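You operate a simulated robot arm through the tools that you are given. There is no shell and no other tool. Be economical: measure what you need, move in short steps, check, and stop when the job is done.

Carry out the task below with a simulated robot arm. There is one attempt and no reset: what you move stays moved.

TASK
Set the length gauge to about 110 mm, clamp it and lay tube 27 in its cradle.
Fine: 2 mm either way; blue star knob at HELD; leave the gauge switched on.

It is judged by the outcome, as a careful person would: the job done as asked, and still so three seconds after it is handed in. It fails if anything else is knocked over, pushed out of place, dropped, spilled or broken.

THE ROBOT
A 6-joint arm with a two-finger parallel gripper, fixed in place. Base frame: the origin is at the foot of the arm, x ahead of it, y to its left, z up; the work surface is at about z = 835. Lengths are in mm, angles in degrees, forces in N, time in s.
With the tool pointing down near the work surface it reaches from about 240 to 640 mm from the base axis. Its first joint turns from -66.0 to 66.0 degrees. Payload 2.7 kg.
Tool frame: the origin (TCP) lies between the finger pads and is the grasp point; the fingertips stand 23 mm ahead of it; z points along the fingers, y is the line along which they close. The gripper opens to 94 mm. The fingers are 38 mm wide and 10 mm thick; the gripper's body (54 by 96 mm) begins 39 mm behind the TCP.
Orientation is that of the tool frame in the base frame, as a unit quaternion [x, y, z, w]. With the fingers straight down and closing along the base's y, the tool's x points along the base's -x, its y along +y and its z along -z.

THE INTERFACE
- The arm moves only by the tool nudge_tool. Its argument "increments" is a list of rows, each an object of numbers (a shift or turn left out is 0, a gripper value left out holds the last): "tx", "ty", "tz": the shift along the tool's x, y, z in mm; "ax", "ay", "az": the turn, a rotation vector about the tool's x, y, z in degrees. In form: [{"tx": .., "ty": .., "tz": .., "ax": .., "ay": .., "az": ..}, ...]. A call has 1 to 8 rows; each row shifts and turns the commanded pose from where the row before left it, along the tool's axes as they then stand. "gripper" is the opening, from 0 (shut) to 1 (fully open), set as the call begins (left out, the last holds). A row lasts 0.2 s, in which the tool goes at most 50 mm and 8.6 degrees; a call with a longer step from one row to the next is refused whole, and so is a gripper value outside its range. A pose out of reach is approached as far as the arm can. The call stops where the force on the tool passes 70 N (or 10 N more than at its start, if that is more) or the arm is blocked; 0.2 s more then pass. The fingers move at their own pace (about 45 mm/s each) and stop on an object; they squeeze with about 40 N. The grip force told is the motor's: it shows also when the fingers shut on nothing. Time passes only in rows, and 0.2 s behind the last, so rows that do not move let the fingers close. It gives the time, the measured TCP pose, the force on the tool (base axes), the opening and the grip force at its end, in the units of the frame above (readings bear some noise).
- Cameras (640 x 400 px; columns grow to the right, rows downward): "scene" is fixed at [82.2, -435.2, 1406.7]; the picture's right is [0.70, -0.71, 0.00], its down [-0.37, -0.37, -0.85] and it looks along [0.61, 0.60, -0.52] (base axes); focal length 333 px, centre (320, 200). "wrist" rides on the gripper at [-39, 0, -44] in the tool frame; the picture's right is [0.00, -1.00, 0.00], its down [0.97, 0.00, -0.24] and it looks along [0.24, 0.00, 0.97] (tool axes); focal length 218 px, centre (320, 200).
- camera(camera): a new picture of that camera. No time passes.
- locate(camera, pixels): for up to 12 pixels [column, row] of the newest picture of that camera ("zoom" is the newest enlarged one), the place [x, y, z] in the base frame of the surface seen there, good to about 2 mm. No time passes.
- close_up(camera, box): a new picture of the part [left, top, right, bottom] of that camera's present view, enlarged. No time passes.
- sign_off(): hands the job in; it is judged then, once.

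Work in short steps. Measure before you move; look again where a grasp or a placing could have gone wrong, and mend it. You have 80 turns and 38 pictures in all, the two below and enlarged ones among them. Open the gripper and draw the arm clear of the work before you hand the job in, unless the task says otherwise; then end with one line.

The tools are called after "Emit:" by a JSON object that holds its "api" and its "payload". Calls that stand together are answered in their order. nudge_tool: Moves the arm, as the interface text tells. Its arguments: {"type":"object","properties":{"increments":{"type":"array","items":{"type":"object","properties":{"tx":{"type":"number"},"ty":{"type":"number"},"tz":{"type":"number"},"ax":{"type":"number"},"ay":{"type":"number"},"az":{"type":"number"}}}},"gripper":{"type":"number"}},"required":["increments"]} The other tools are called the same way: camera (camera) takes a picture; locate (camera, pixels) gives the place of the surface under pixels of a picture; close_up (camera, box) takes an enlarged picture of a part of a camera's view; sign_off () hands the job in.

At the start:

```text
time: 0.0
position: [345.5, 57.4, 1172.3]
ee_rot: [0.0, 1.0, 0.0, 0.0]
wrist_force: [-0.8, 0.9, 0.2]
gripper_width: 94.1
gripper_force: 0.1
```

scene: 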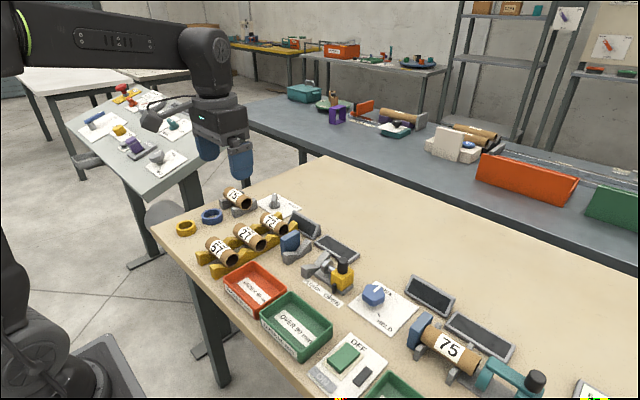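
wrist: 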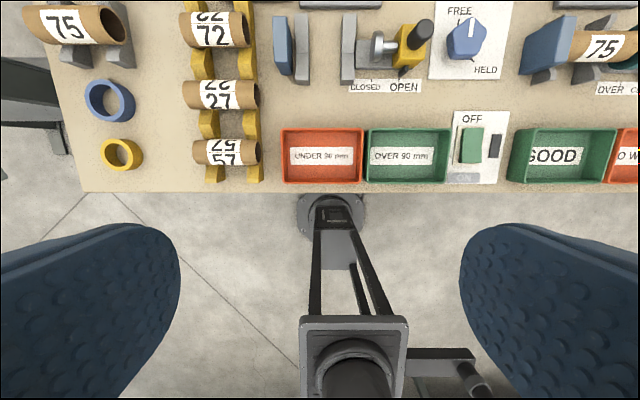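

I start by enlarging the gauge area in both views.

Emit:
{"api": "close_up", "payload": {"camera": "scene", "box": [160, 180, 400, 330]}}

Emit:
{"api": "close_up", "payload": {"camera": "scene", "box": [300, 250, 540, 400]}}

Emit:
{"api": "close_up", "payload": {"camera": "wrist", "box": [240, 0, 560, 200]}}

```text
2.67 times, centred on (280, 255) of scene
```

zoom: 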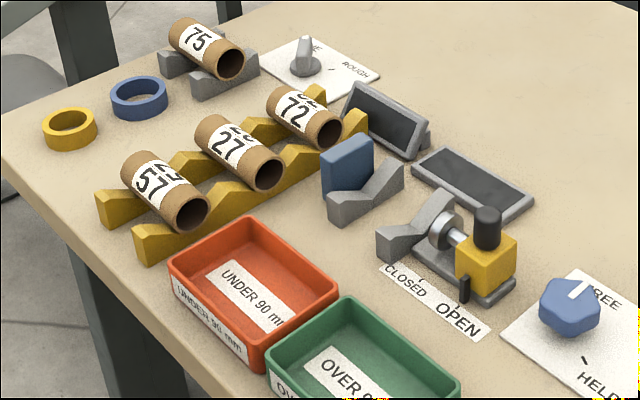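

```text
2.67 times, centred on (420, 325) of scene
```

zoom: 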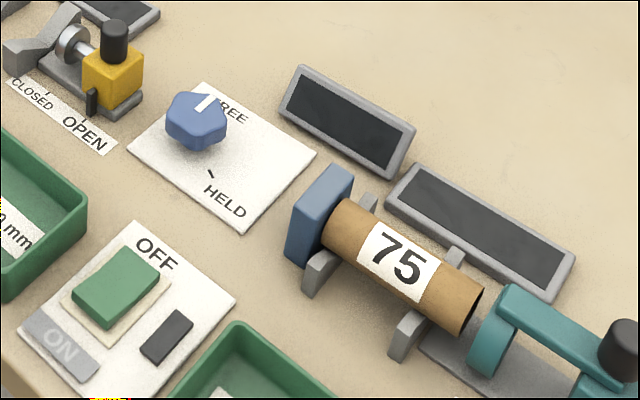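

```text
2.00 times, centred on (400, 100) of wrist
```

zoom: 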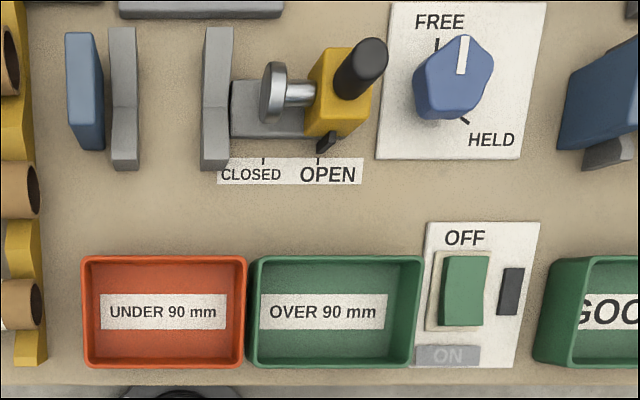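

The right-hand part is out of view; I move right (-y) and forward at height to see it.

Emit:
{"api": "nudge_tool", "payload": {"increments": [{"ty": -45}, {"ty": -45}, {"ty": -45}, {"ty": -45}, {"ty": -45, "tx": -20}]}}

Emit:
{"api": "camera", "payload": {"camera": "wrist"}}

Emit:
{"api": "camera", "payload": {"camera": "scene"}}

```text
time: 1.2
position: [364.5, -167.8, 1173.4]
ee_rot: [0.0, 1.0, 0.0, 0.001]
wrist_force: [-0.9, -0.4, -0.1]
gripper_width: 94.1
gripper_force: 0.0
```

```text
32 pictures are left
```

wrist: 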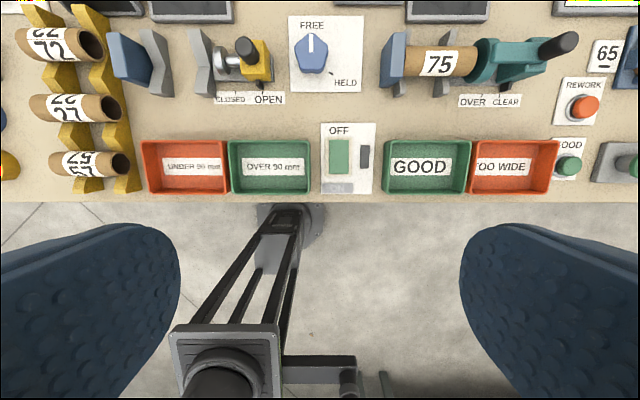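

```text
31 pictures are left
```

scene: 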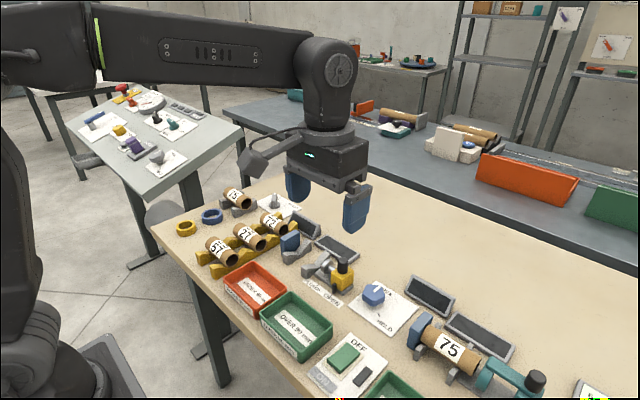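

The right unit is a width gauge (OVER/CLEAR); the length gauge seems to be the yellow one. I go above it to measure.

Emit:
{"api": "nudge_tool", "payload": {"increments": [{"ty": 45, "tx": -25}, {"ty": 45, "tx": -25}, {"ty": 45, "tx": -20}, {"ty": 30, "tx": -10}]}}

Emit:
{"api": "close_up", "payload": {"camera": "wrist", "box": [140, 0, 500, 225]}}

```text
refused: row 1 steps farther than a row can; nothing moved
```

```text
1.78 times, centred on (320, 112) of wrist
```

zoom: 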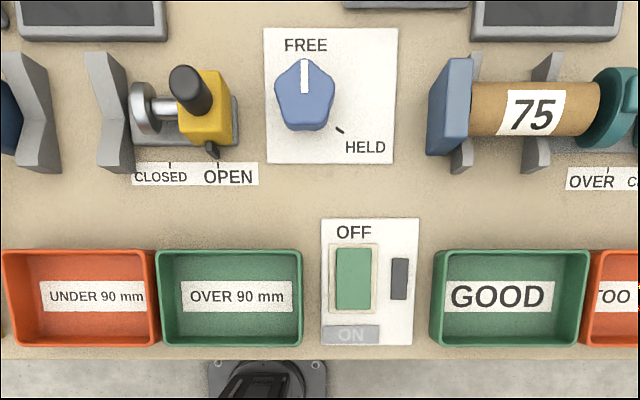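

Emit:
{"api": "nudge_tool", "payload": {"increments": [{"ty": 40, "tx": -20}, {"ty": 40, "tx": -20}, {"ty": 40, "tx": -20}, {"ty": 35, "tx": -20}]}}

Emit:
{"api": "camera", "payload": {"camera": "wrist"}}

```text
time: 2.2
position: [446.7, -11.7, 1172.4]
ee_rot: [0.0, 1.0, 0.0, 0.0]
wrist_force: [0.5, 0.1, 0.0]
gripper_width: 93.7
gripper_force: 0.1
```

```text
29 pictures are left
```

wrist: 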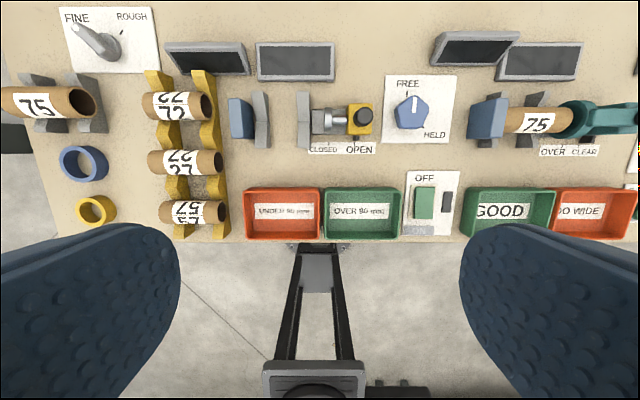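

Now locate the gauge parts, tubes, knob and switch in this view.

Emit:
{"api": "close_up", "payload": {"camera": "wrist", "box": [220, 60, 460, 210]}}

Emit:
{"api": "close_up", "payload": {"camera": "scene", "box": [264, 210, 392, 290]}}

```text
2.67 times, centred on (340, 135) of wrist
```

zoom: 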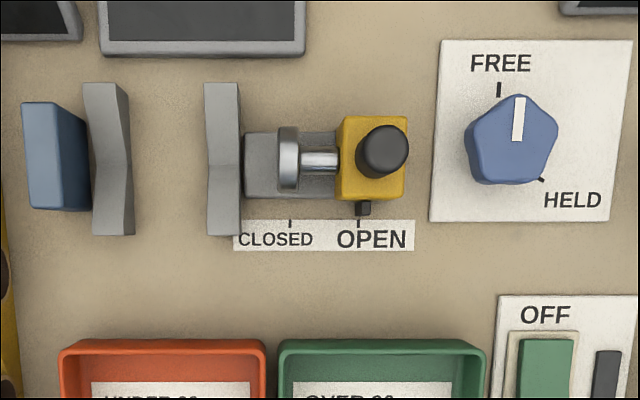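

```text
5.00 times, centred on (328, 250) of scene
```

zoom: 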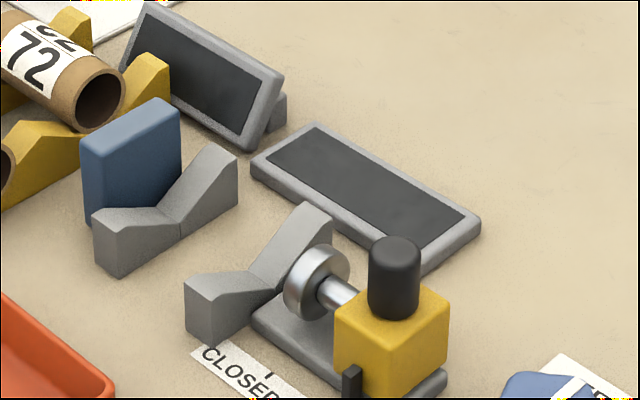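

Emit:
{"api": "locate", "payload": {"camera": "wrist", "pixels": [[237, 118], [250, 118], [329, 118], [340, 119], [354, 120], [363, 116], [356, 138], [412, 115], [414, 104], [422, 124], [424, 203], [446, 203]]}}

Emit:
{"api": "locate", "payload": {"camera": "zoom", "pixels": [[130, 120], [108, 145], [185, 130], [300, 280], [332, 255], [395, 245], [375, 330], [350, 390], [105, 225], [235, 165], [320, 215], [200, 290]]}}

Emit:
{"api": "locate", "payload": {"camera": "wrist", "pixels": [[150, 162], [220, 162], [185, 152], [205, 162], [158, 162], [264, 118], [300, 118], [326, 146], [353, 146], [258, 96], [260, 146], [310, 96]]}}

```text
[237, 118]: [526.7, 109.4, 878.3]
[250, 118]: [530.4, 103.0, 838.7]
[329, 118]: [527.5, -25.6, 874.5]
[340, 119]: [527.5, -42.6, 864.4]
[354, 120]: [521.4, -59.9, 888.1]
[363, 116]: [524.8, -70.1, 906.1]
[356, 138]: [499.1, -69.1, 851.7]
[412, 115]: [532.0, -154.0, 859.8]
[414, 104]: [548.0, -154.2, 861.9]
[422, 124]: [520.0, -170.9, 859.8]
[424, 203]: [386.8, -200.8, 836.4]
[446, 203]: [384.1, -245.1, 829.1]
```

```text
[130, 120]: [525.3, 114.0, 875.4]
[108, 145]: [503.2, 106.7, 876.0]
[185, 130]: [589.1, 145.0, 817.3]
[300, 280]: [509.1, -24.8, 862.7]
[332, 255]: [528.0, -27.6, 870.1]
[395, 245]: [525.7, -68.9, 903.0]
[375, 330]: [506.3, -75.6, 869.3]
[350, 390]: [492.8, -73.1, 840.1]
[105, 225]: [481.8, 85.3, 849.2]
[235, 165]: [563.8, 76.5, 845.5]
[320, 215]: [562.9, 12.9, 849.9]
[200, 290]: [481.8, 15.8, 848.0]
```

```text
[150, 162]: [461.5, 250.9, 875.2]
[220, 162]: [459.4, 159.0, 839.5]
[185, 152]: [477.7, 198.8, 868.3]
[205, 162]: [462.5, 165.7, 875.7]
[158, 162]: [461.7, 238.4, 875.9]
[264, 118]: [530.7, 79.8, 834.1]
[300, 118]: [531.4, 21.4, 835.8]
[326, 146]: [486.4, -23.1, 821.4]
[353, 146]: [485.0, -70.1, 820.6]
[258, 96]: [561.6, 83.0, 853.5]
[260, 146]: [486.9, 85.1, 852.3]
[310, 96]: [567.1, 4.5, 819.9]
```

Gap looks about 120 mm now (blue face y≈100, disc y≈-20). Next I inspect the switch: approach it at mid height.

Emit:
{"api": "nudge_tool", "payload": {"increments": [{"ty": -45}, {"ty": -45}, {"ty": -45}, {"ty": -45, "tz": 10}, {"tx": 20, "tz": 40}, {"tx": 20, "tz": 40}, {"tx": 0, "tz": 40}], "gripper": 0}}

Emit:
{"api": "camera", "payload": {"camera": "wrist"}}

Emit:
{"api": "close_up", "payload": {"camera": "scene", "box": [300, 325, 400, 400]}}

```text
time: 3.8
position: [406.7, -193.5, 1042.4]
ee_rot: [0.0, 1.0, 0.001, 0.001]
wrist_force: [0.2, 0.1, 0.3]
gripper_width: 0.0
gripper_force: 40.3
```

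```text
26 pictures are left
```

wrist: 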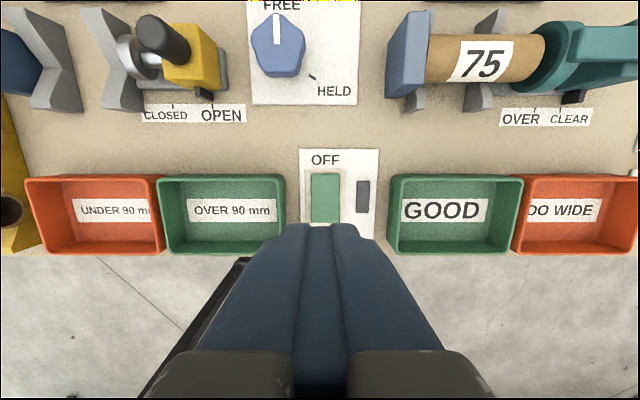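

```text
5.33 times, centred on (350, 362) of scene
```

zoom: 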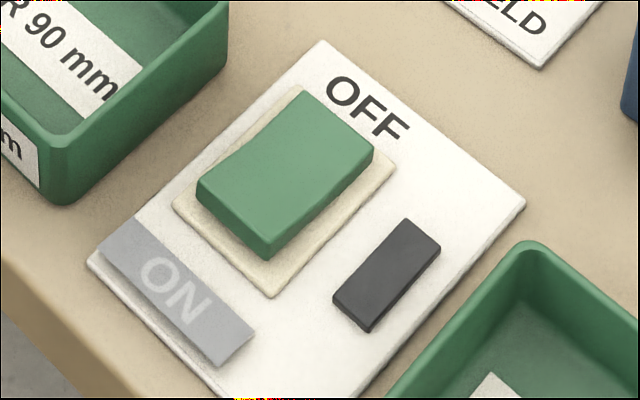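

The rocker's ON end (near base) stands up, so it's off. Locate the rocker's ends in the zoom.

Emit:
{"api": "locate", "payload": {"camera": "zoom", "pixels": [[302, 95], [370, 150], [205, 185], [268, 230], [240, 200], [265, 250], [272, 290], [180, 205], [405, 225], [185, 290], [215, 190], [80, 260]]}}

Emit:
{"api": "locate", "payload": {"camera": "wrist", "pixels": [[325, 180], [325, 215], [287, 190], [388, 190], [364, 190], [268, 176], [408, 176], [278, 40], [281, 72], [200, 60]]}}

```text
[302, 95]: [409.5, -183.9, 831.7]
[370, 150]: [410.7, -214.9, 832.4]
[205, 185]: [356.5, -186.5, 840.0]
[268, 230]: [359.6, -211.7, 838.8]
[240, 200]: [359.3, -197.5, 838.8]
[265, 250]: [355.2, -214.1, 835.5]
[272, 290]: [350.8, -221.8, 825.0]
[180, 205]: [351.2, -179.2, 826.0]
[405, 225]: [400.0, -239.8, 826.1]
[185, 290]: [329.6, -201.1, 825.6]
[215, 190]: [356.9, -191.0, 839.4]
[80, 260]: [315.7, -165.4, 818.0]
```

```text
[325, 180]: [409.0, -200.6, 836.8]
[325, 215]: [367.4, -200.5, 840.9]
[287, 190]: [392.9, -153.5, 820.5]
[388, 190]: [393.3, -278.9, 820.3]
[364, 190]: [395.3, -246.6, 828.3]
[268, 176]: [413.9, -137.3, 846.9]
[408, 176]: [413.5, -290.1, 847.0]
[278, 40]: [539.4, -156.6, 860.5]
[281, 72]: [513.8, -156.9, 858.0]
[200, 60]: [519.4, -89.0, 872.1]
```

Rocker spans x 356–411 at y≈-200, raised end top z≈840. I position the shut fingers over the ON end and press down.

Emit:
{"api": "nudge_tool", "payload": {"increments": [{"tx": 30, "ty": -6, "tz": 35}, {"tx": 28, "tz": 40}, {"tz": 40}, {"tz": 40}, {"tz": 20}]}}

```text
time: 5.0
position: [347.7, -197.1, 867.5]
ee_rot: [0.0, 1.0, 0.0, 0.0]
wrist_force: [-0.5, -0.1, -0.4]
gripper_width: 0.0
gripper_force: 40.3
```

Emit:
{"api": "nudge_tool", "payload": {"increments": [{"tz": 4}, {"tz": 3}, {"tz": 3}, {"tz": 2}]}}

```text
time: 6.1
position: [348.8, -198.3, 859.4]
ee_rot: [0.0, 1.0, 0.0, 0.001]
wrist_force: [-6.8, 3.3, 15.6]
gripper_width: 0.0
gripper_force: 40.3
stopped in row 4: the force on the tool passed its limit (the readings are from after the stop); the commanded pose is now the measured one
```

Emit:
{"api": "nudge_tool", "payload": {"increments": [{"tz": -20}, {"tz": -40}, {"tz": -40}]}}

Emit:
{"api": "camera", "payload": {"camera": "scene"}}

Emit:
{"api": "close_up", "payload": {"camera": "scene", "box": [300, 325, 400, 400]}}

```text
time: 6.9
position: [347.5, -198.0, 960.1]
ee_rot: [0.0, 1.0, 0.0, 0.001]
wrist_force: [-0.4, -0.1, 0.2]
gripper_width: 0.2
gripper_force: 39.6
```

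```text
24 pictures are left
```

scene: 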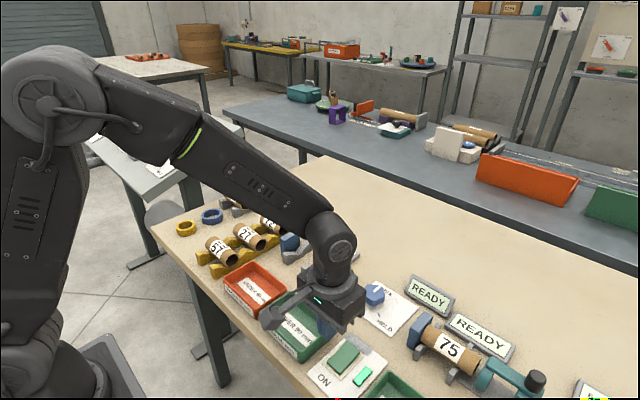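

```text
5.33 times, centred on (350, 362) of scene
```

zoom: 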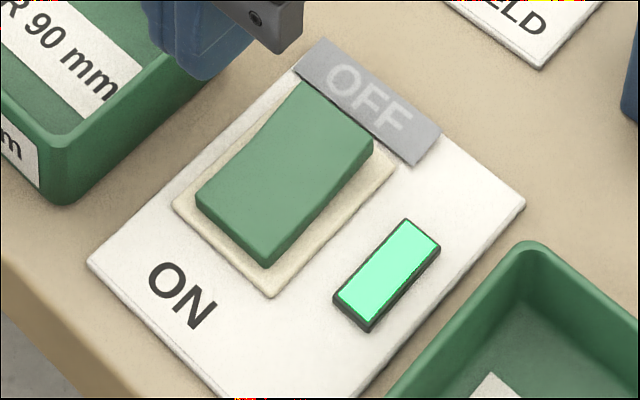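

It's on (green lamp, displays lit). Now over the length gauge to read its display, opening the gripper on the way.

Emit:
{"api": "nudge_tool", "payload": {"increments": [{"tz": -45}, {"ty": 35, "tx": -30}, {"ty": 35, "tx": -30}, {"ty": 30, "tx": -30}, {"ty": 20, "tx": -30}, {"ty": 8, "tx": -20}], "gripper": 0.5}}

Emit:
{"api": "camera", "payload": {"camera": "wrist"}}

```text
time: 8.3
position: [487.9, -69.3, 1003.2]
ee_rot: [0.001, 1.0, -0.001, 0.001]
wrist_force: [0.5, 0.9, 0.8]
gripper_width: 46.9
gripper_force: 0.1
```

```text
22 pictures are left
```

wrist: 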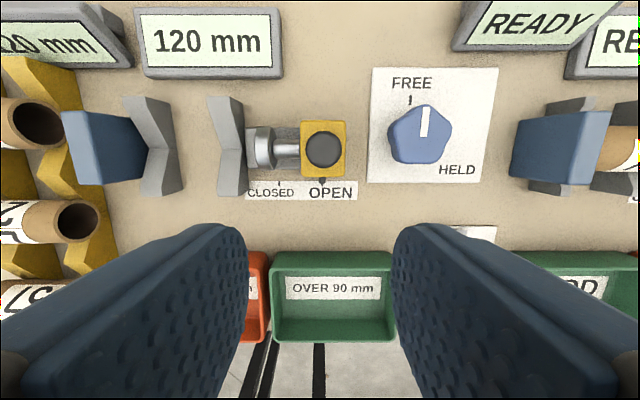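

Display reads 120 mm, so I must slide +10 mm in y (toward the blue stop). Locate the black knob and star knob precisely.

Emit:
{"api": "locate", "payload": {"camera": "wrist", "pixels": [[323, 150], [310, 150], [337, 150], [323, 138], [323, 163], [305, 172], [342, 125], [424, 122], [420, 148], [395, 135], [445, 130], [420, 134]]}}

```text
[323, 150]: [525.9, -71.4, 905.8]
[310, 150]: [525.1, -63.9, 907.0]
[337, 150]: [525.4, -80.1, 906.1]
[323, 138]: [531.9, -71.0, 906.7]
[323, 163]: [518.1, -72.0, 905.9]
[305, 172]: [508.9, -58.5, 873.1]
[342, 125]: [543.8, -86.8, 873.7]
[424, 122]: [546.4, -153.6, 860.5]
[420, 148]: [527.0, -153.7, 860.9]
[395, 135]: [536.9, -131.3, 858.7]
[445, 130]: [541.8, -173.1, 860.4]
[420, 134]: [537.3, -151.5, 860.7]
```

Black knob centre (526,-72), z 873–906. I lower around it and close.

Emit:
{"api": "nudge_tool", "payload": {"increments": [{"tx": -38, "ty": -2.5, "tz": 20}, {"tz": 40}, {"tz": 30}, {"tz": 11}]}}

Emit:
{"api": "nudge_tool", "payload": {"increments": [{}, {}, {}, {}], "gripper": 0}}

```text
time: 9.3
position: [525.6, -73.2, 904.0]
ee_rot: [0.0, 1.0, -0.002, 0.001]
wrist_force: [0.7, 0.9, 0.4]
gripper_width: 46.9
gripper_force: 0.1
```

```text
time: 10.3
position: [526.5, -72.9, 904.0]
ee_rot: [0.0, 1.0, 0.0, 0.002]
wrist_force: [1.2, 3.8, -2.4]
gripper_width: 23.6
gripper_force: 45.2
```

Gripped (23.6 mm). Slide +10 mm along y.

Emit:
{"api": "nudge_tool", "payload": {"increments": [{"ty": 3}, {"ty": 3}, {"ty": 3}, {"ty": 1}, {}]}}

Emit:
{"api": "camera", "payload": {"camera": "wrist"}}

```text
time: 11.5
position: [526.4, -61.7, 902.0]
ee_rot: [-0.001, 1.0, 0.0, 0.001]
wrist_force: [0.8, -0.1, -6.9]
gripper_width: 23.5
gripper_force: 44.9
```

```text
21 pictures are left
```

wrist: 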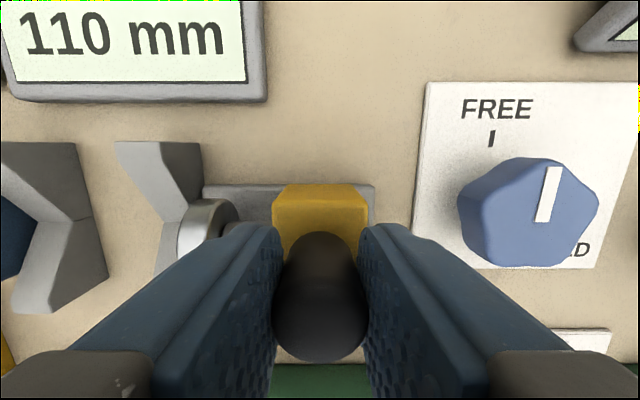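

Display shows 110 mm. Release, rise, and view the star knob from above.

Emit:
{"api": "nudge_tool", "payload": {"increments": [{}, {}, {"tz": -20}, {"tz": -40}, {"tz": -35, "ty": -30}, {"tz": -20, "ty": -40, "tx": 15}, {"ty": -20, "tx": 15}], "gripper": 0.6}}

Emit:
{"api": "camera", "payload": {"camera": "wrist"}}

```text
time: 13.1
position: [496.6, -152.3, 1018.8]
ee_rot: [0.0, 1.0, -0.001, 0.001]
wrist_force: [-0.3, -1.1, -0.6]
gripper_width: 56.4
gripper_force: 0.1
```

```text
20 pictures are left
```

wrist: 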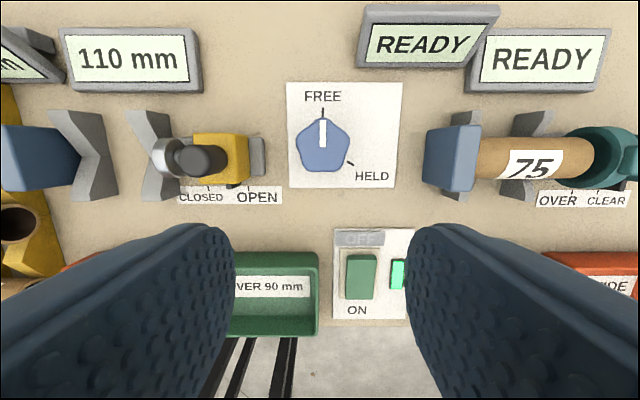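

Emit:
{"api": "close_up", "payload": {"camera": "wrist", "box": [272, 75, 416, 195]}}

Emit:
{"api": "locate", "payload": {"camera": "wrist", "pixels": [[322, 112], [350, 163], [323, 122], [323, 146], [300, 132], [304, 165], [338, 170], [348, 135], [323, 150], [330, 240]]}}

```text
3.33 times, centred on (344, 135) of wrist
```

zoom: 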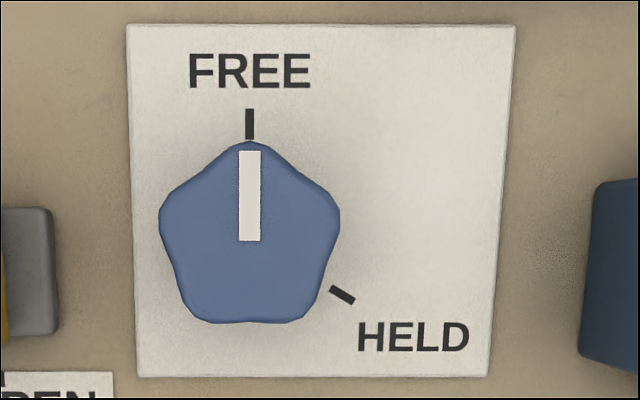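

```text
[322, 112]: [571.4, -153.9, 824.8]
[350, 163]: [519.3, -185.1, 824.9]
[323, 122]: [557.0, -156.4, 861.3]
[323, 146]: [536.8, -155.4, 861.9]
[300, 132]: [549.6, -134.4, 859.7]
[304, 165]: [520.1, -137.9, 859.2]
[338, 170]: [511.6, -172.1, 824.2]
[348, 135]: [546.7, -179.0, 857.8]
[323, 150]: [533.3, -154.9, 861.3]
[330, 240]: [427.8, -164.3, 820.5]
```

Knob centre ≈(535.5,-155.5), top z 861; HELD lies 120° clockwise from FREE. I pre-rotate the tool 54° counter-clockwise so the fingers take a flat/vertex pair, and check.

Emit:
{"api": "nudge_tool", "payload": {"increments": [{"tx": -39, "ty": -3, "tz": 20}, {"az": -8, "tz": 10}, {"az": -8, "tz": 10}, {"az": -8, "tz": 10}, {"az": -8, "tz": 10}, {"az": -8, "tz": 10}, {"az": -8, "tz": 10}, {"az": -6}], "gripper": 0.75}}

Emit:
{"api": "camera", "payload": {"camera": "wrist"}}

```text
time: 14.9
position: [535.3, -155.3, 938.3]
ee_rot: [-0.456, 0.89, -0.001, 0.002]
wrist_force: [-0.5, 0.8, -0.8]
gripper_width: 70.6
gripper_force: 0.0
```

```text
18 pictures are left
```

wrist: 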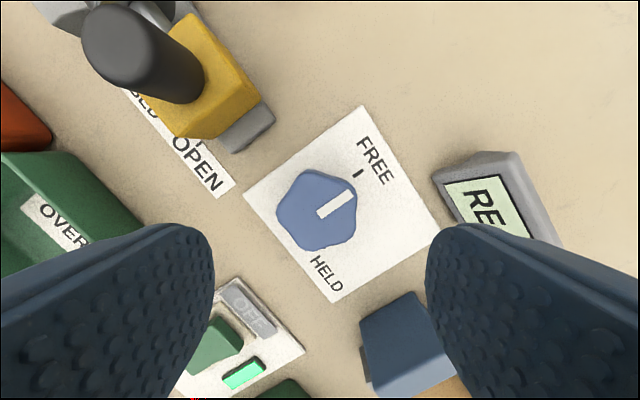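

Emit:
{"api": "locate", "payload": {"camera": "wrist", "pixels": [[410, 293], [362, 320], [435, 178], [465, 240], [270, 125], [255, 80], [240, 345], [280, 205], [350, 180], [350, 240], [318, 250], [300, 175]]}}

```text
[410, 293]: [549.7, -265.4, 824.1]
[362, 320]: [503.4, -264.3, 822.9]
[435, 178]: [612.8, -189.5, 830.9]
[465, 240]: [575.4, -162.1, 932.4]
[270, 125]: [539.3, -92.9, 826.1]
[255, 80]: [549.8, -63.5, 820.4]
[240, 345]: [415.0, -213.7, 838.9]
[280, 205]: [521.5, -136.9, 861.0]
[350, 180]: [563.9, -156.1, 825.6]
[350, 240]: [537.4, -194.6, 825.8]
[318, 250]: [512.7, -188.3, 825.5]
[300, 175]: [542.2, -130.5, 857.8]
```

Clearances are fine. Descend to z≈857 and close on the knob.

Emit:
{"api": "nudge_tool", "payload": {"increments": [{"tz": 40}, {"tz": 30}, {"tz": 11}, {}]}}

Emit:
{"api": "nudge_tool", "payload": {"increments": [{}, {}, {}, {}], "gripper": 0}}

```text
time: 15.9
position: [535.1, -155.3, 857.6]
ee_rot: [-0.453, 0.891, 0.0, 0.002]
wrist_force: [0.3, 0.1, 0.4]
gripper_width: 70.6
gripper_force: 0.1
```

```text
time: 16.9
position: [534.7, -154.0, 857.6]
ee_rot: [-0.454, 0.891, -0.001, 0.0]
wrist_force: [-4.6, 4.8, 4.2]
gripper_width: 44.3
gripper_force: 44.5
```

Gripped at 44.3 mm. Turn clockwise 120° in two calls.

Emit:
{"api": "nudge_tool", "payload": {"increments": [{"az": 7.5}, {"az": 7.5}, {"az": 7.5}, {"az": 7.5}, {"az": 7.5}, {"az": 7.5}, {"az": 7.5}, {"az": 7.5}]}}

Emit:
{"api": "nudge_tool", "payload": {"increments": [{"az": 7.5}, {"az": 7.5}, {"az": 7.5}, {"az": 7.5}, {"az": 7.5}, {"az": 7.5}, {"az": 7.5}, {"az": 7.5}]}}

Emit:
{"api": "camera", "payload": {"camera": "wrist"}}

```text
time: 18.7
position: [535.4, -155.1, 857.9]
ee_rot: [0.054, 0.999, -0.001, 0.002]
wrist_force: [-10.5, 10.6, 7.4]
gripper_width: 44.4
gripper_force: 45.2
```

```text
time: 20.5
position: [535.8, -156.6, 858.0]
ee_rot: [0.546, 0.838, 0.0, 0.001]
wrist_force: [-13.6, 7.0, 5.2]
gripper_width: 44.5
gripper_force: 45.4
```

```text
17 pictures are left
```

wrist: 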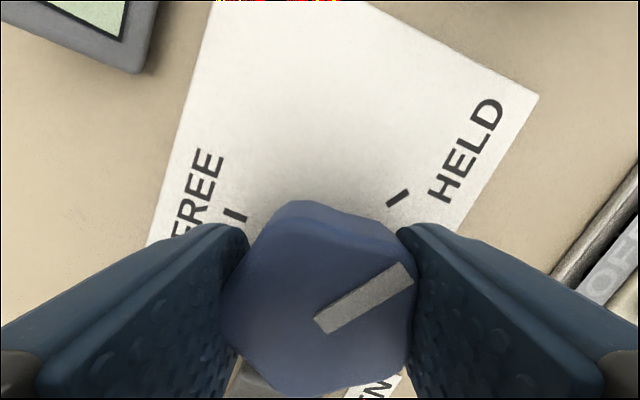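

The knob followed. Release, rise and check pointer against the tick.

Emit:
{"api": "nudge_tool", "payload": {"increments": [{}, {}, {}, {"tz": -20}, {"tz": -40}, {"tz": -45}, {"tz": -45}], "gripper": 0.8}}

Emit:
{"api": "nudge_tool", "payload": {"increments": [{"az": -8.2}, {"az": -8.2}, {"az": -8.2}, {"az": -8.2}, {"az": -8.3}, {"az": -8.3}, {"az": -8.3}, {"az": -8.3}]}}

Emit:
{"api": "nudge_tool", "payload": {"increments": [{"tx": 30, "tz": -15}, {"tx": 15, "ty": 20}, {"ty": 20}]}}

Emit:
{"api": "camera", "payload": {"camera": "wrist"}}

```text
time: 22.1
position: [535.4, -156.8, 1007.4]
ee_rot: [0.545, 0.839, 0.001, 0.003]
wrist_force: [0.3, -0.3, 1.2]
gripper_width: 75.0
gripper_force: 0.0
```

```text
time: 23.9
position: [535.3, -156.8, 1007.8]
ee_rot: [-0.002, 1.0, -0.001, 0.002]
wrist_force: [0.1, -0.7, 0.0]
gripper_width: 75.2
gripper_force: 0.1
```

```text
time: 24.7
position: [490.3, -115.5, 1022.8]
ee_rot: [0.0, 1.0, -0.001, 0.001]
wrist_force: [-0.7, -0.2, -0.1]
gripper_width: 74.9
gripper_force: 0.1
```

```text
16 pictures are left
```

wrist: 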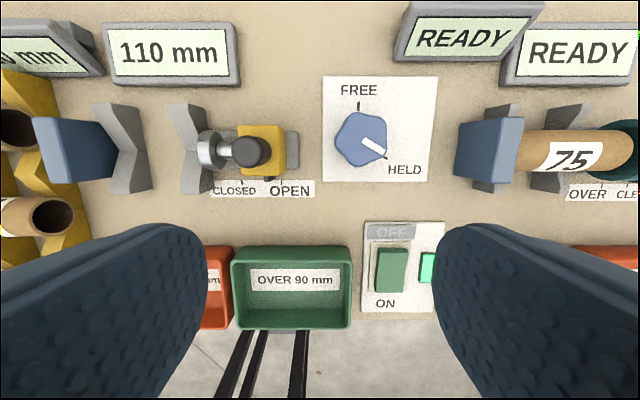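

Pointer sits at HELD and display holds 110 mm. Now go over tube 27.

Emit:
{"api": "nudge_tool", "payload": {"increments": [{"ty": 45}, {"ty": 45}, {"ty": 45, "tx": 10}, {"ty": 45, "tx": 10}, {"ty": 45, "tx": 10}, {"ty": 45, "tx": 10}, {"ty": 45, "tx": 10}], "gripper": 0.68}}

Emit:
{"api": "camera", "payload": {"camera": "wrist"}}

```text
time: 26.3
position: [441.5, 199.2, 1021.5]
ee_rot: [0.001, 1.0, -0.001, 0.001]
wrist_force: [-0.4, 0.6, 0.4]
gripper_width: 63.8
gripper_force: 0.1
```

```text
15 pictures are left
```

wrist: 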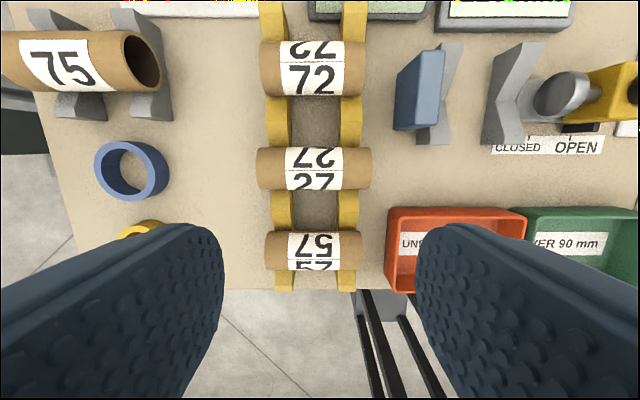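

Emit:
{"api": "locate", "payload": {"camera": "wrist", "pixels": [[260, 168], [368, 168], [314, 149], [314, 187], [314, 168], [314, 236], [314, 90], [340, 210], [291, 210], [278, 210], [361, 210], [314, 210]]}}

Emit:
{"api": "locate", "payload": {"camera": "wrist", "pixels": [[444, 48], [432, 136], [442, 95], [438, 75], [515, 92], [498, 90], [530, 48], [503, 138], [505, 65], [435, 60], [522, 90], [445, 92]]}}

```text
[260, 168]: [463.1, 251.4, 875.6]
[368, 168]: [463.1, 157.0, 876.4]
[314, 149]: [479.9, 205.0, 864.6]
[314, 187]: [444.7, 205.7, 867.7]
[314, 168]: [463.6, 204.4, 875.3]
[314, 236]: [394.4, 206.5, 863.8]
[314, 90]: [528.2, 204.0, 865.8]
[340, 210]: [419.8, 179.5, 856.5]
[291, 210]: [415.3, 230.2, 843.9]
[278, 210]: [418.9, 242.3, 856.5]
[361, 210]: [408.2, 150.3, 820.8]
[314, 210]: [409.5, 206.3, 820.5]
```

```text
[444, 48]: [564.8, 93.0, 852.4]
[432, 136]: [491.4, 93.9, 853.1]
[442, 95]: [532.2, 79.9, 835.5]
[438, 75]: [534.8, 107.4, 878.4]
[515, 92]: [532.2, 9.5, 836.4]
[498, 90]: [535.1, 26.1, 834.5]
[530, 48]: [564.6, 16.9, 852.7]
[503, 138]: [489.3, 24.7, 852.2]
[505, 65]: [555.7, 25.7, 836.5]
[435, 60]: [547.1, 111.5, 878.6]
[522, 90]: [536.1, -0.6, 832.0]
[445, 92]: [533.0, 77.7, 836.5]
```

Tube 27: y 157–252, axis x≈463, z≈857. Check the gauge faces more precisely from the scene camera before grasping.

Emit:
{"api": "close_up", "payload": {"camera": "scene", "box": [270, 225, 366, 300]}}

```text
5.33 times, centred on (318, 262) of scene
```

zoom: 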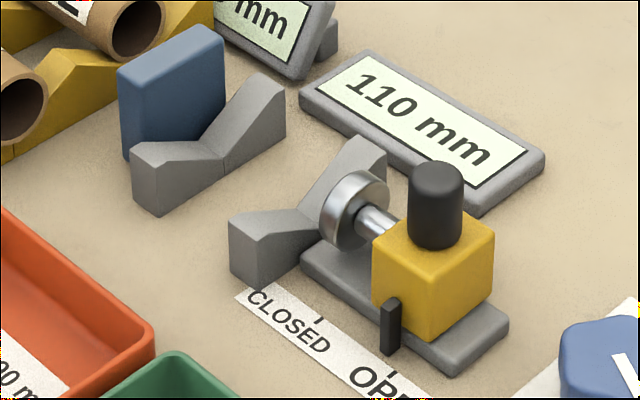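

Emit:
{"api": "locate", "payload": {"camera": "zoom", "pixels": [[180, 80], [140, 110], [210, 70], [138, 150], [170, 143], [220, 170], [272, 95], [234, 222], [265, 230], [350, 143], [352, 215], [337, 215]]}}

Emit:
{"api": "nudge_tool", "payload": {"increments": [{"tx": -21, "ty": 9, "az": -8}, {"az": -8.2}, {"az": -8.2}, {"az": -8.2}, {"az": -8.2}, {"az": -8.2}, {"az": -8.2}]}}

Emit:
{"api": "nudge_tool", "payload": {"increments": [{"az": -8.2, "tz": 10}, {"az": -8.2, "tz": 10}, {"az": -8.2, "tz": 10}, {"az": -8.2, "tz": 10}]}}

```text
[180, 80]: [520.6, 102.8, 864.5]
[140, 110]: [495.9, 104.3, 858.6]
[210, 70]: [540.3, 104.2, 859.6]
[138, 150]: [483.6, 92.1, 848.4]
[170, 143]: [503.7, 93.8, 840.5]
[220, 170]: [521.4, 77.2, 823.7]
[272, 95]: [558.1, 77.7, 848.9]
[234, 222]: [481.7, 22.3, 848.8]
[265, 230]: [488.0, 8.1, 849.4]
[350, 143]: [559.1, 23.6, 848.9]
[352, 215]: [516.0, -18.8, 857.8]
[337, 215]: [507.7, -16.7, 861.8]
```

```text
time: 27.9
position: [461.2, 207.9, 1021.7]
ee_rot: [-0.479, 0.878, -0.001, 0.002]
wrist_force: [-0.5, 0.7, 0.6]
gripper_width: 63.9
gripper_force: 0.1
```

```text
time: 28.9
position: [460.3, 208.7, 980.8]
ee_rot: [0.709, -0.706, 0.002, -0.001]
wrist_force: [0.5, 0.1, -0.3]
gripper_width: 63.9
gripper_force: 0.0
```

Blue face y≈103.5, V-blocks y 77–93 and 8–23. Fine-adjust and descend over tube 27.

Emit:
{"api": "nudge_tool", "payload": {"increments": [{"tx": 2, "ty": -2, "tz": 40}, {"tz": 40}, {"tz": 30}, {"tz": 12}]}}

Emit:
{"api": "nudge_tool", "payload": {"increments": [{}, {}, {}, {}], "gripper": 0}}

Emit:
{"api": "camera", "payload": {"camera": "scene"}}

```text
time: 29.9
position: [462.9, 207.9, 860.1]
ee_rot: [-0.707, 0.707, -0.002, 0.001]
wrist_force: [0.2, 0.2, -0.1]
gripper_width: 63.9
gripper_force: 0.1
```

```text
time: 30.9
position: [463.8, 206.3, 859.2]
ee_rot: [-0.707, 0.707, -0.003, 0.0]
wrist_force: [0.3, 0.4, -0.1]
gripper_width: 38.3
gripper_force: 40.4
```

```text
13 pictures are left
```

scene: 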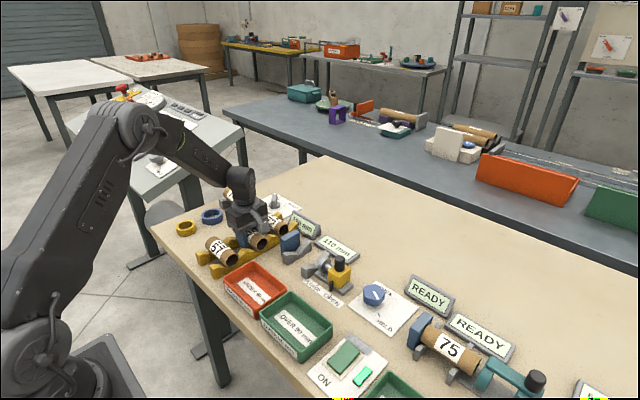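

Tube gripped (38.3 mm). Lift and carry above the cradle.

Emit:
{"api": "nudge_tool", "payload": {"increments": [{"tz": -20}, {"tz": -40}, {"tz": -40}, {"tz": -10}]}}

Emit:
{"api": "nudge_tool", "payload": {"increments": [{"tx": 35, "ty": -20}, {"tx": 35, "ty": -20}, {"tx": 35, "ty": -20}, {"tx": 35, "ty": -2}, {"tx": 16}, {}]}}

Emit:
{"api": "camera", "payload": {"camera": "wrist"}}

Emit:
{"api": "camera", "payload": {"camera": "scene"}}

```text
time: 31.9
position: [461.8, 205.5, 970.0]
ee_rot: [-0.707, 0.707, -0.003, 0.001]
wrist_force: [0.6, 1.4, -0.6]
gripper_width: 38.4
gripper_force: 40.3
```

```text
time: 33.3
position: [526.0, 48.8, 969.6]
ee_rot: [-0.707, 0.708, -0.002, 0.001]
wrist_force: [0.5, -0.2, -0.5]
gripper_width: 38.6
gripper_force: 40.1
```

```text
12 pictures are left
```

wrist: 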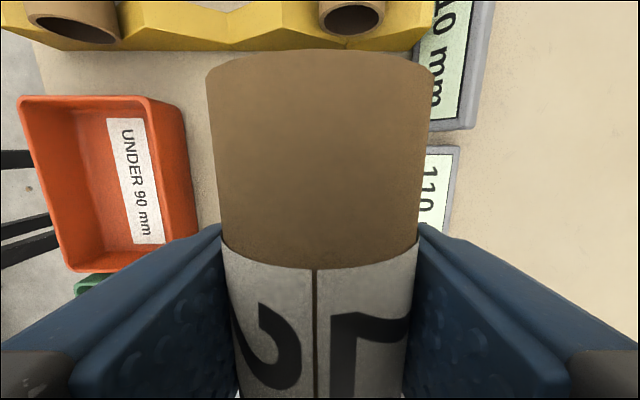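

```text
11 pictures are left
```

scene: 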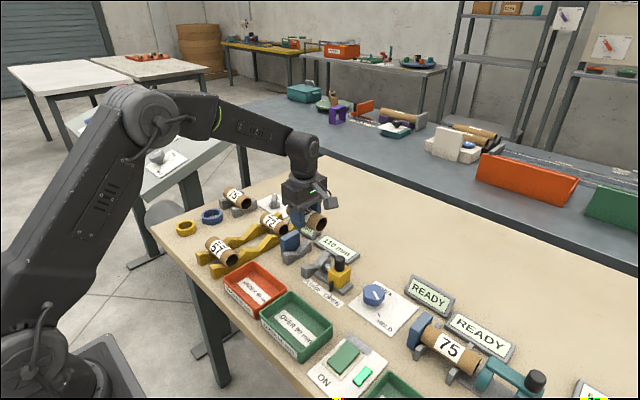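

Emit:
{"api": "locate", "payload": {"camera": "wrist", "pixels": [[318, 52], [212, 80], [432, 80], [318, 150]]}}

Emit:
{"api": "locate", "payload": {"camera": "scene", "pixels": [[312, 214], [322, 220], [309, 224], [305, 215]]}}

```text
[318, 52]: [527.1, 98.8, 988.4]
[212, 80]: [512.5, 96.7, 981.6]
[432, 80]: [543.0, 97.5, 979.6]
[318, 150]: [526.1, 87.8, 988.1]
```

```text
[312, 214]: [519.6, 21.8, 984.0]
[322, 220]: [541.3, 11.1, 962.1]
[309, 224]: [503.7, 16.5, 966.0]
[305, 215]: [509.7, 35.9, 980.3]
```

Tube's +y end at y≈98 with blue face ≈103.5; shift 1.5 mm to -y and lower to just above seat (axis ≈857).

Emit:
{"api": "nudge_tool", "payload": {"increments": [{"tx": 1.5, "tz": 35}, {"tz": 30}, {"tz": 25}, {"tz": 11}, {}]}}

Emit:
{"api": "close_up", "payload": {"camera": "scene", "box": [270, 215, 366, 300]}}

Emit:
{"api": "camera", "payload": {"camera": "wrist"}}

```text
time: 34.5
position: [526.5, 48.4, 869.7]
ee_rot: [0.707, -0.707, 0.003, 0.0]
wrist_force: [0.0, -0.7, -1.2]
gripper_width: 38.4
gripper_force: 39.9
```

```text
4.71 times, centred on (318, 258) of scene
```

zoom: 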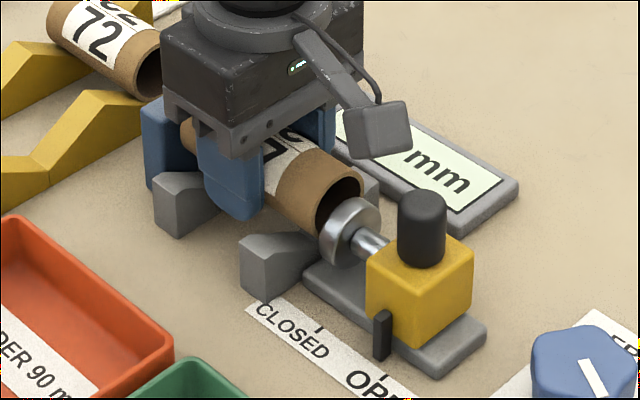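

```text
9 pictures are left
```

wrist: 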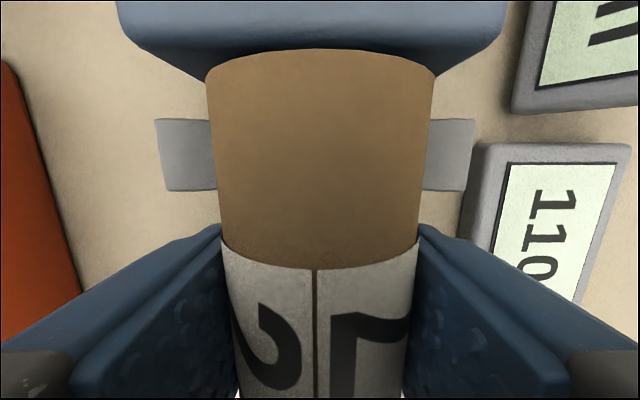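

Emit:
{"api": "locate", "payload": {"camera": "wrist", "pixels": [[320, 56], [320, 20], [160, 25], [160, 40], [320, 40], [480, 30], [218, 66], [195, 155], [450, 155]]}}

Emit:
{"api": "locate", "payload": {"camera": "zoom", "pixels": [[355, 178], [318, 218], [324, 240], [340, 173], [345, 245], [378, 215], [335, 190]]}}

```text
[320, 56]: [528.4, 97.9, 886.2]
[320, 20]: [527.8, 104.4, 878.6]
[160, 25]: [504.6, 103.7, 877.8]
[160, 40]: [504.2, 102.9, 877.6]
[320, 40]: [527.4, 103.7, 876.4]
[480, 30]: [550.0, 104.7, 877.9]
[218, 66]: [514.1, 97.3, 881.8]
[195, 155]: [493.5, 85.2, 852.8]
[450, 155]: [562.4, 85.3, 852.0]
```

```text
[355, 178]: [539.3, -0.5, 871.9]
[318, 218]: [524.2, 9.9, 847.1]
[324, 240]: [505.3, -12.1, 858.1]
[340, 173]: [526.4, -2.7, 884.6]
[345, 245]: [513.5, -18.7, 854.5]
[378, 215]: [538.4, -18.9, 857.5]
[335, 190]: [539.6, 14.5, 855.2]
```

Tube spans about y -2…98 between disc (≈-8) and blue face (≈102.5): centred. Lower gently until contact.

Emit:
{"api": "nudge_tool", "payload": {"increments": [{"tz": 4}, {"tz": 3}, {"tz": 2}, {"tz": 1}]}}

```text
time: 35.5
position: [524.9, 49.6, 859.3]
ee_rot: [-0.707, 0.707, -0.003, 0.0]
wrist_force: [-0.5, -0.7, 0.1]
gripper_width: 38.1
gripper_force: 40.7
```

Emit:
{"api": "nudge_tool", "payload": {"increments": [{"tz": 1}, {"tz": 1}, {}]}}

```text
time: 36.3
position: [525.0, 48.5, 857.9]
ee_rot: [0.707, -0.707, 0.002, -0.001]
wrist_force: [-5.3, -1.0, 9.1]
gripper_width: 38.2
gripper_force: 39.8
```

Contact felt at z≈858. Release and rise.

Emit:
{"api": "nudge_tool", "payload": {"increments": [{}, {}, {}, {"tz": -15}, {"tz": -30}, {"tz": -45}, {"tz": -45}, {}], "gripper": 0.65}}

Emit:
{"api": "nudge_tool", "payload": {"increments": [{"ty": 40, "tz": -20}, {"ty": 40, "tz": -20}, {"ty": 40}, {"tx": -30}, {"tx": -30}]}}

Emit:
{"api": "close_up", "payload": {"camera": "scene", "box": [200, 180, 400, 305]}}

Emit:
{"api": "camera", "payload": {"camera": "scene"}}

```text
time: 38.1
position: [524.4, 49.6, 992.1]
ee_rot: [-0.707, 0.707, -0.002, 0.002]
wrist_force: [-0.1, -0.2, 0.2]
gripper_width: 61.2
gripper_force: 0.0
```

```text
time: 39.3
position: [404.2, 108.7, 1031.3]
ee_rot: [0.708, -0.707, 0.002, 0.0]
wrist_force: [0.0, -0.1, -0.6]
gripper_width: 61.1
gripper_force: 0.1
```

```text
3.20 times, centred on (300, 242) of scene
```

zoom: 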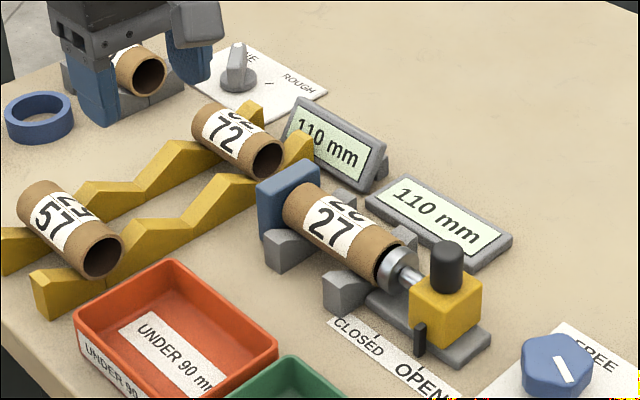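

```text
7 pictures are left
```

scene: 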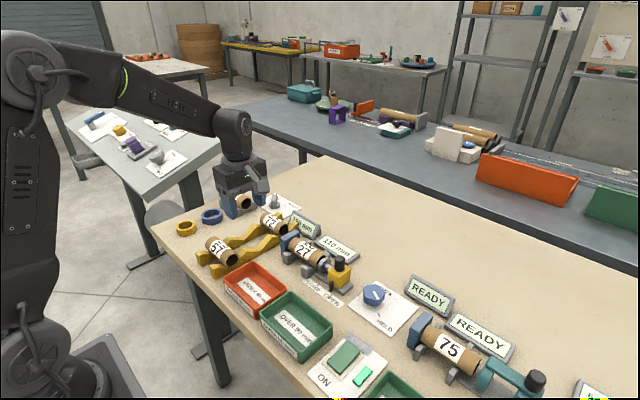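

Tube 27 lies in the cradle. The display reads 110 mm, the star knob is at HELD, the ON lamp is lit, nothing else has moved, and the arm is clear with the gripper open. I hand it in.

Emit:
{"api": "sign_off", "payload": {}}

```text
The job is handed in.
```

The length gauge is switched on, set to 110 mm and clamped with the blue star knob at HELD, and tube 27 lies in its cradle. The job is handed in.
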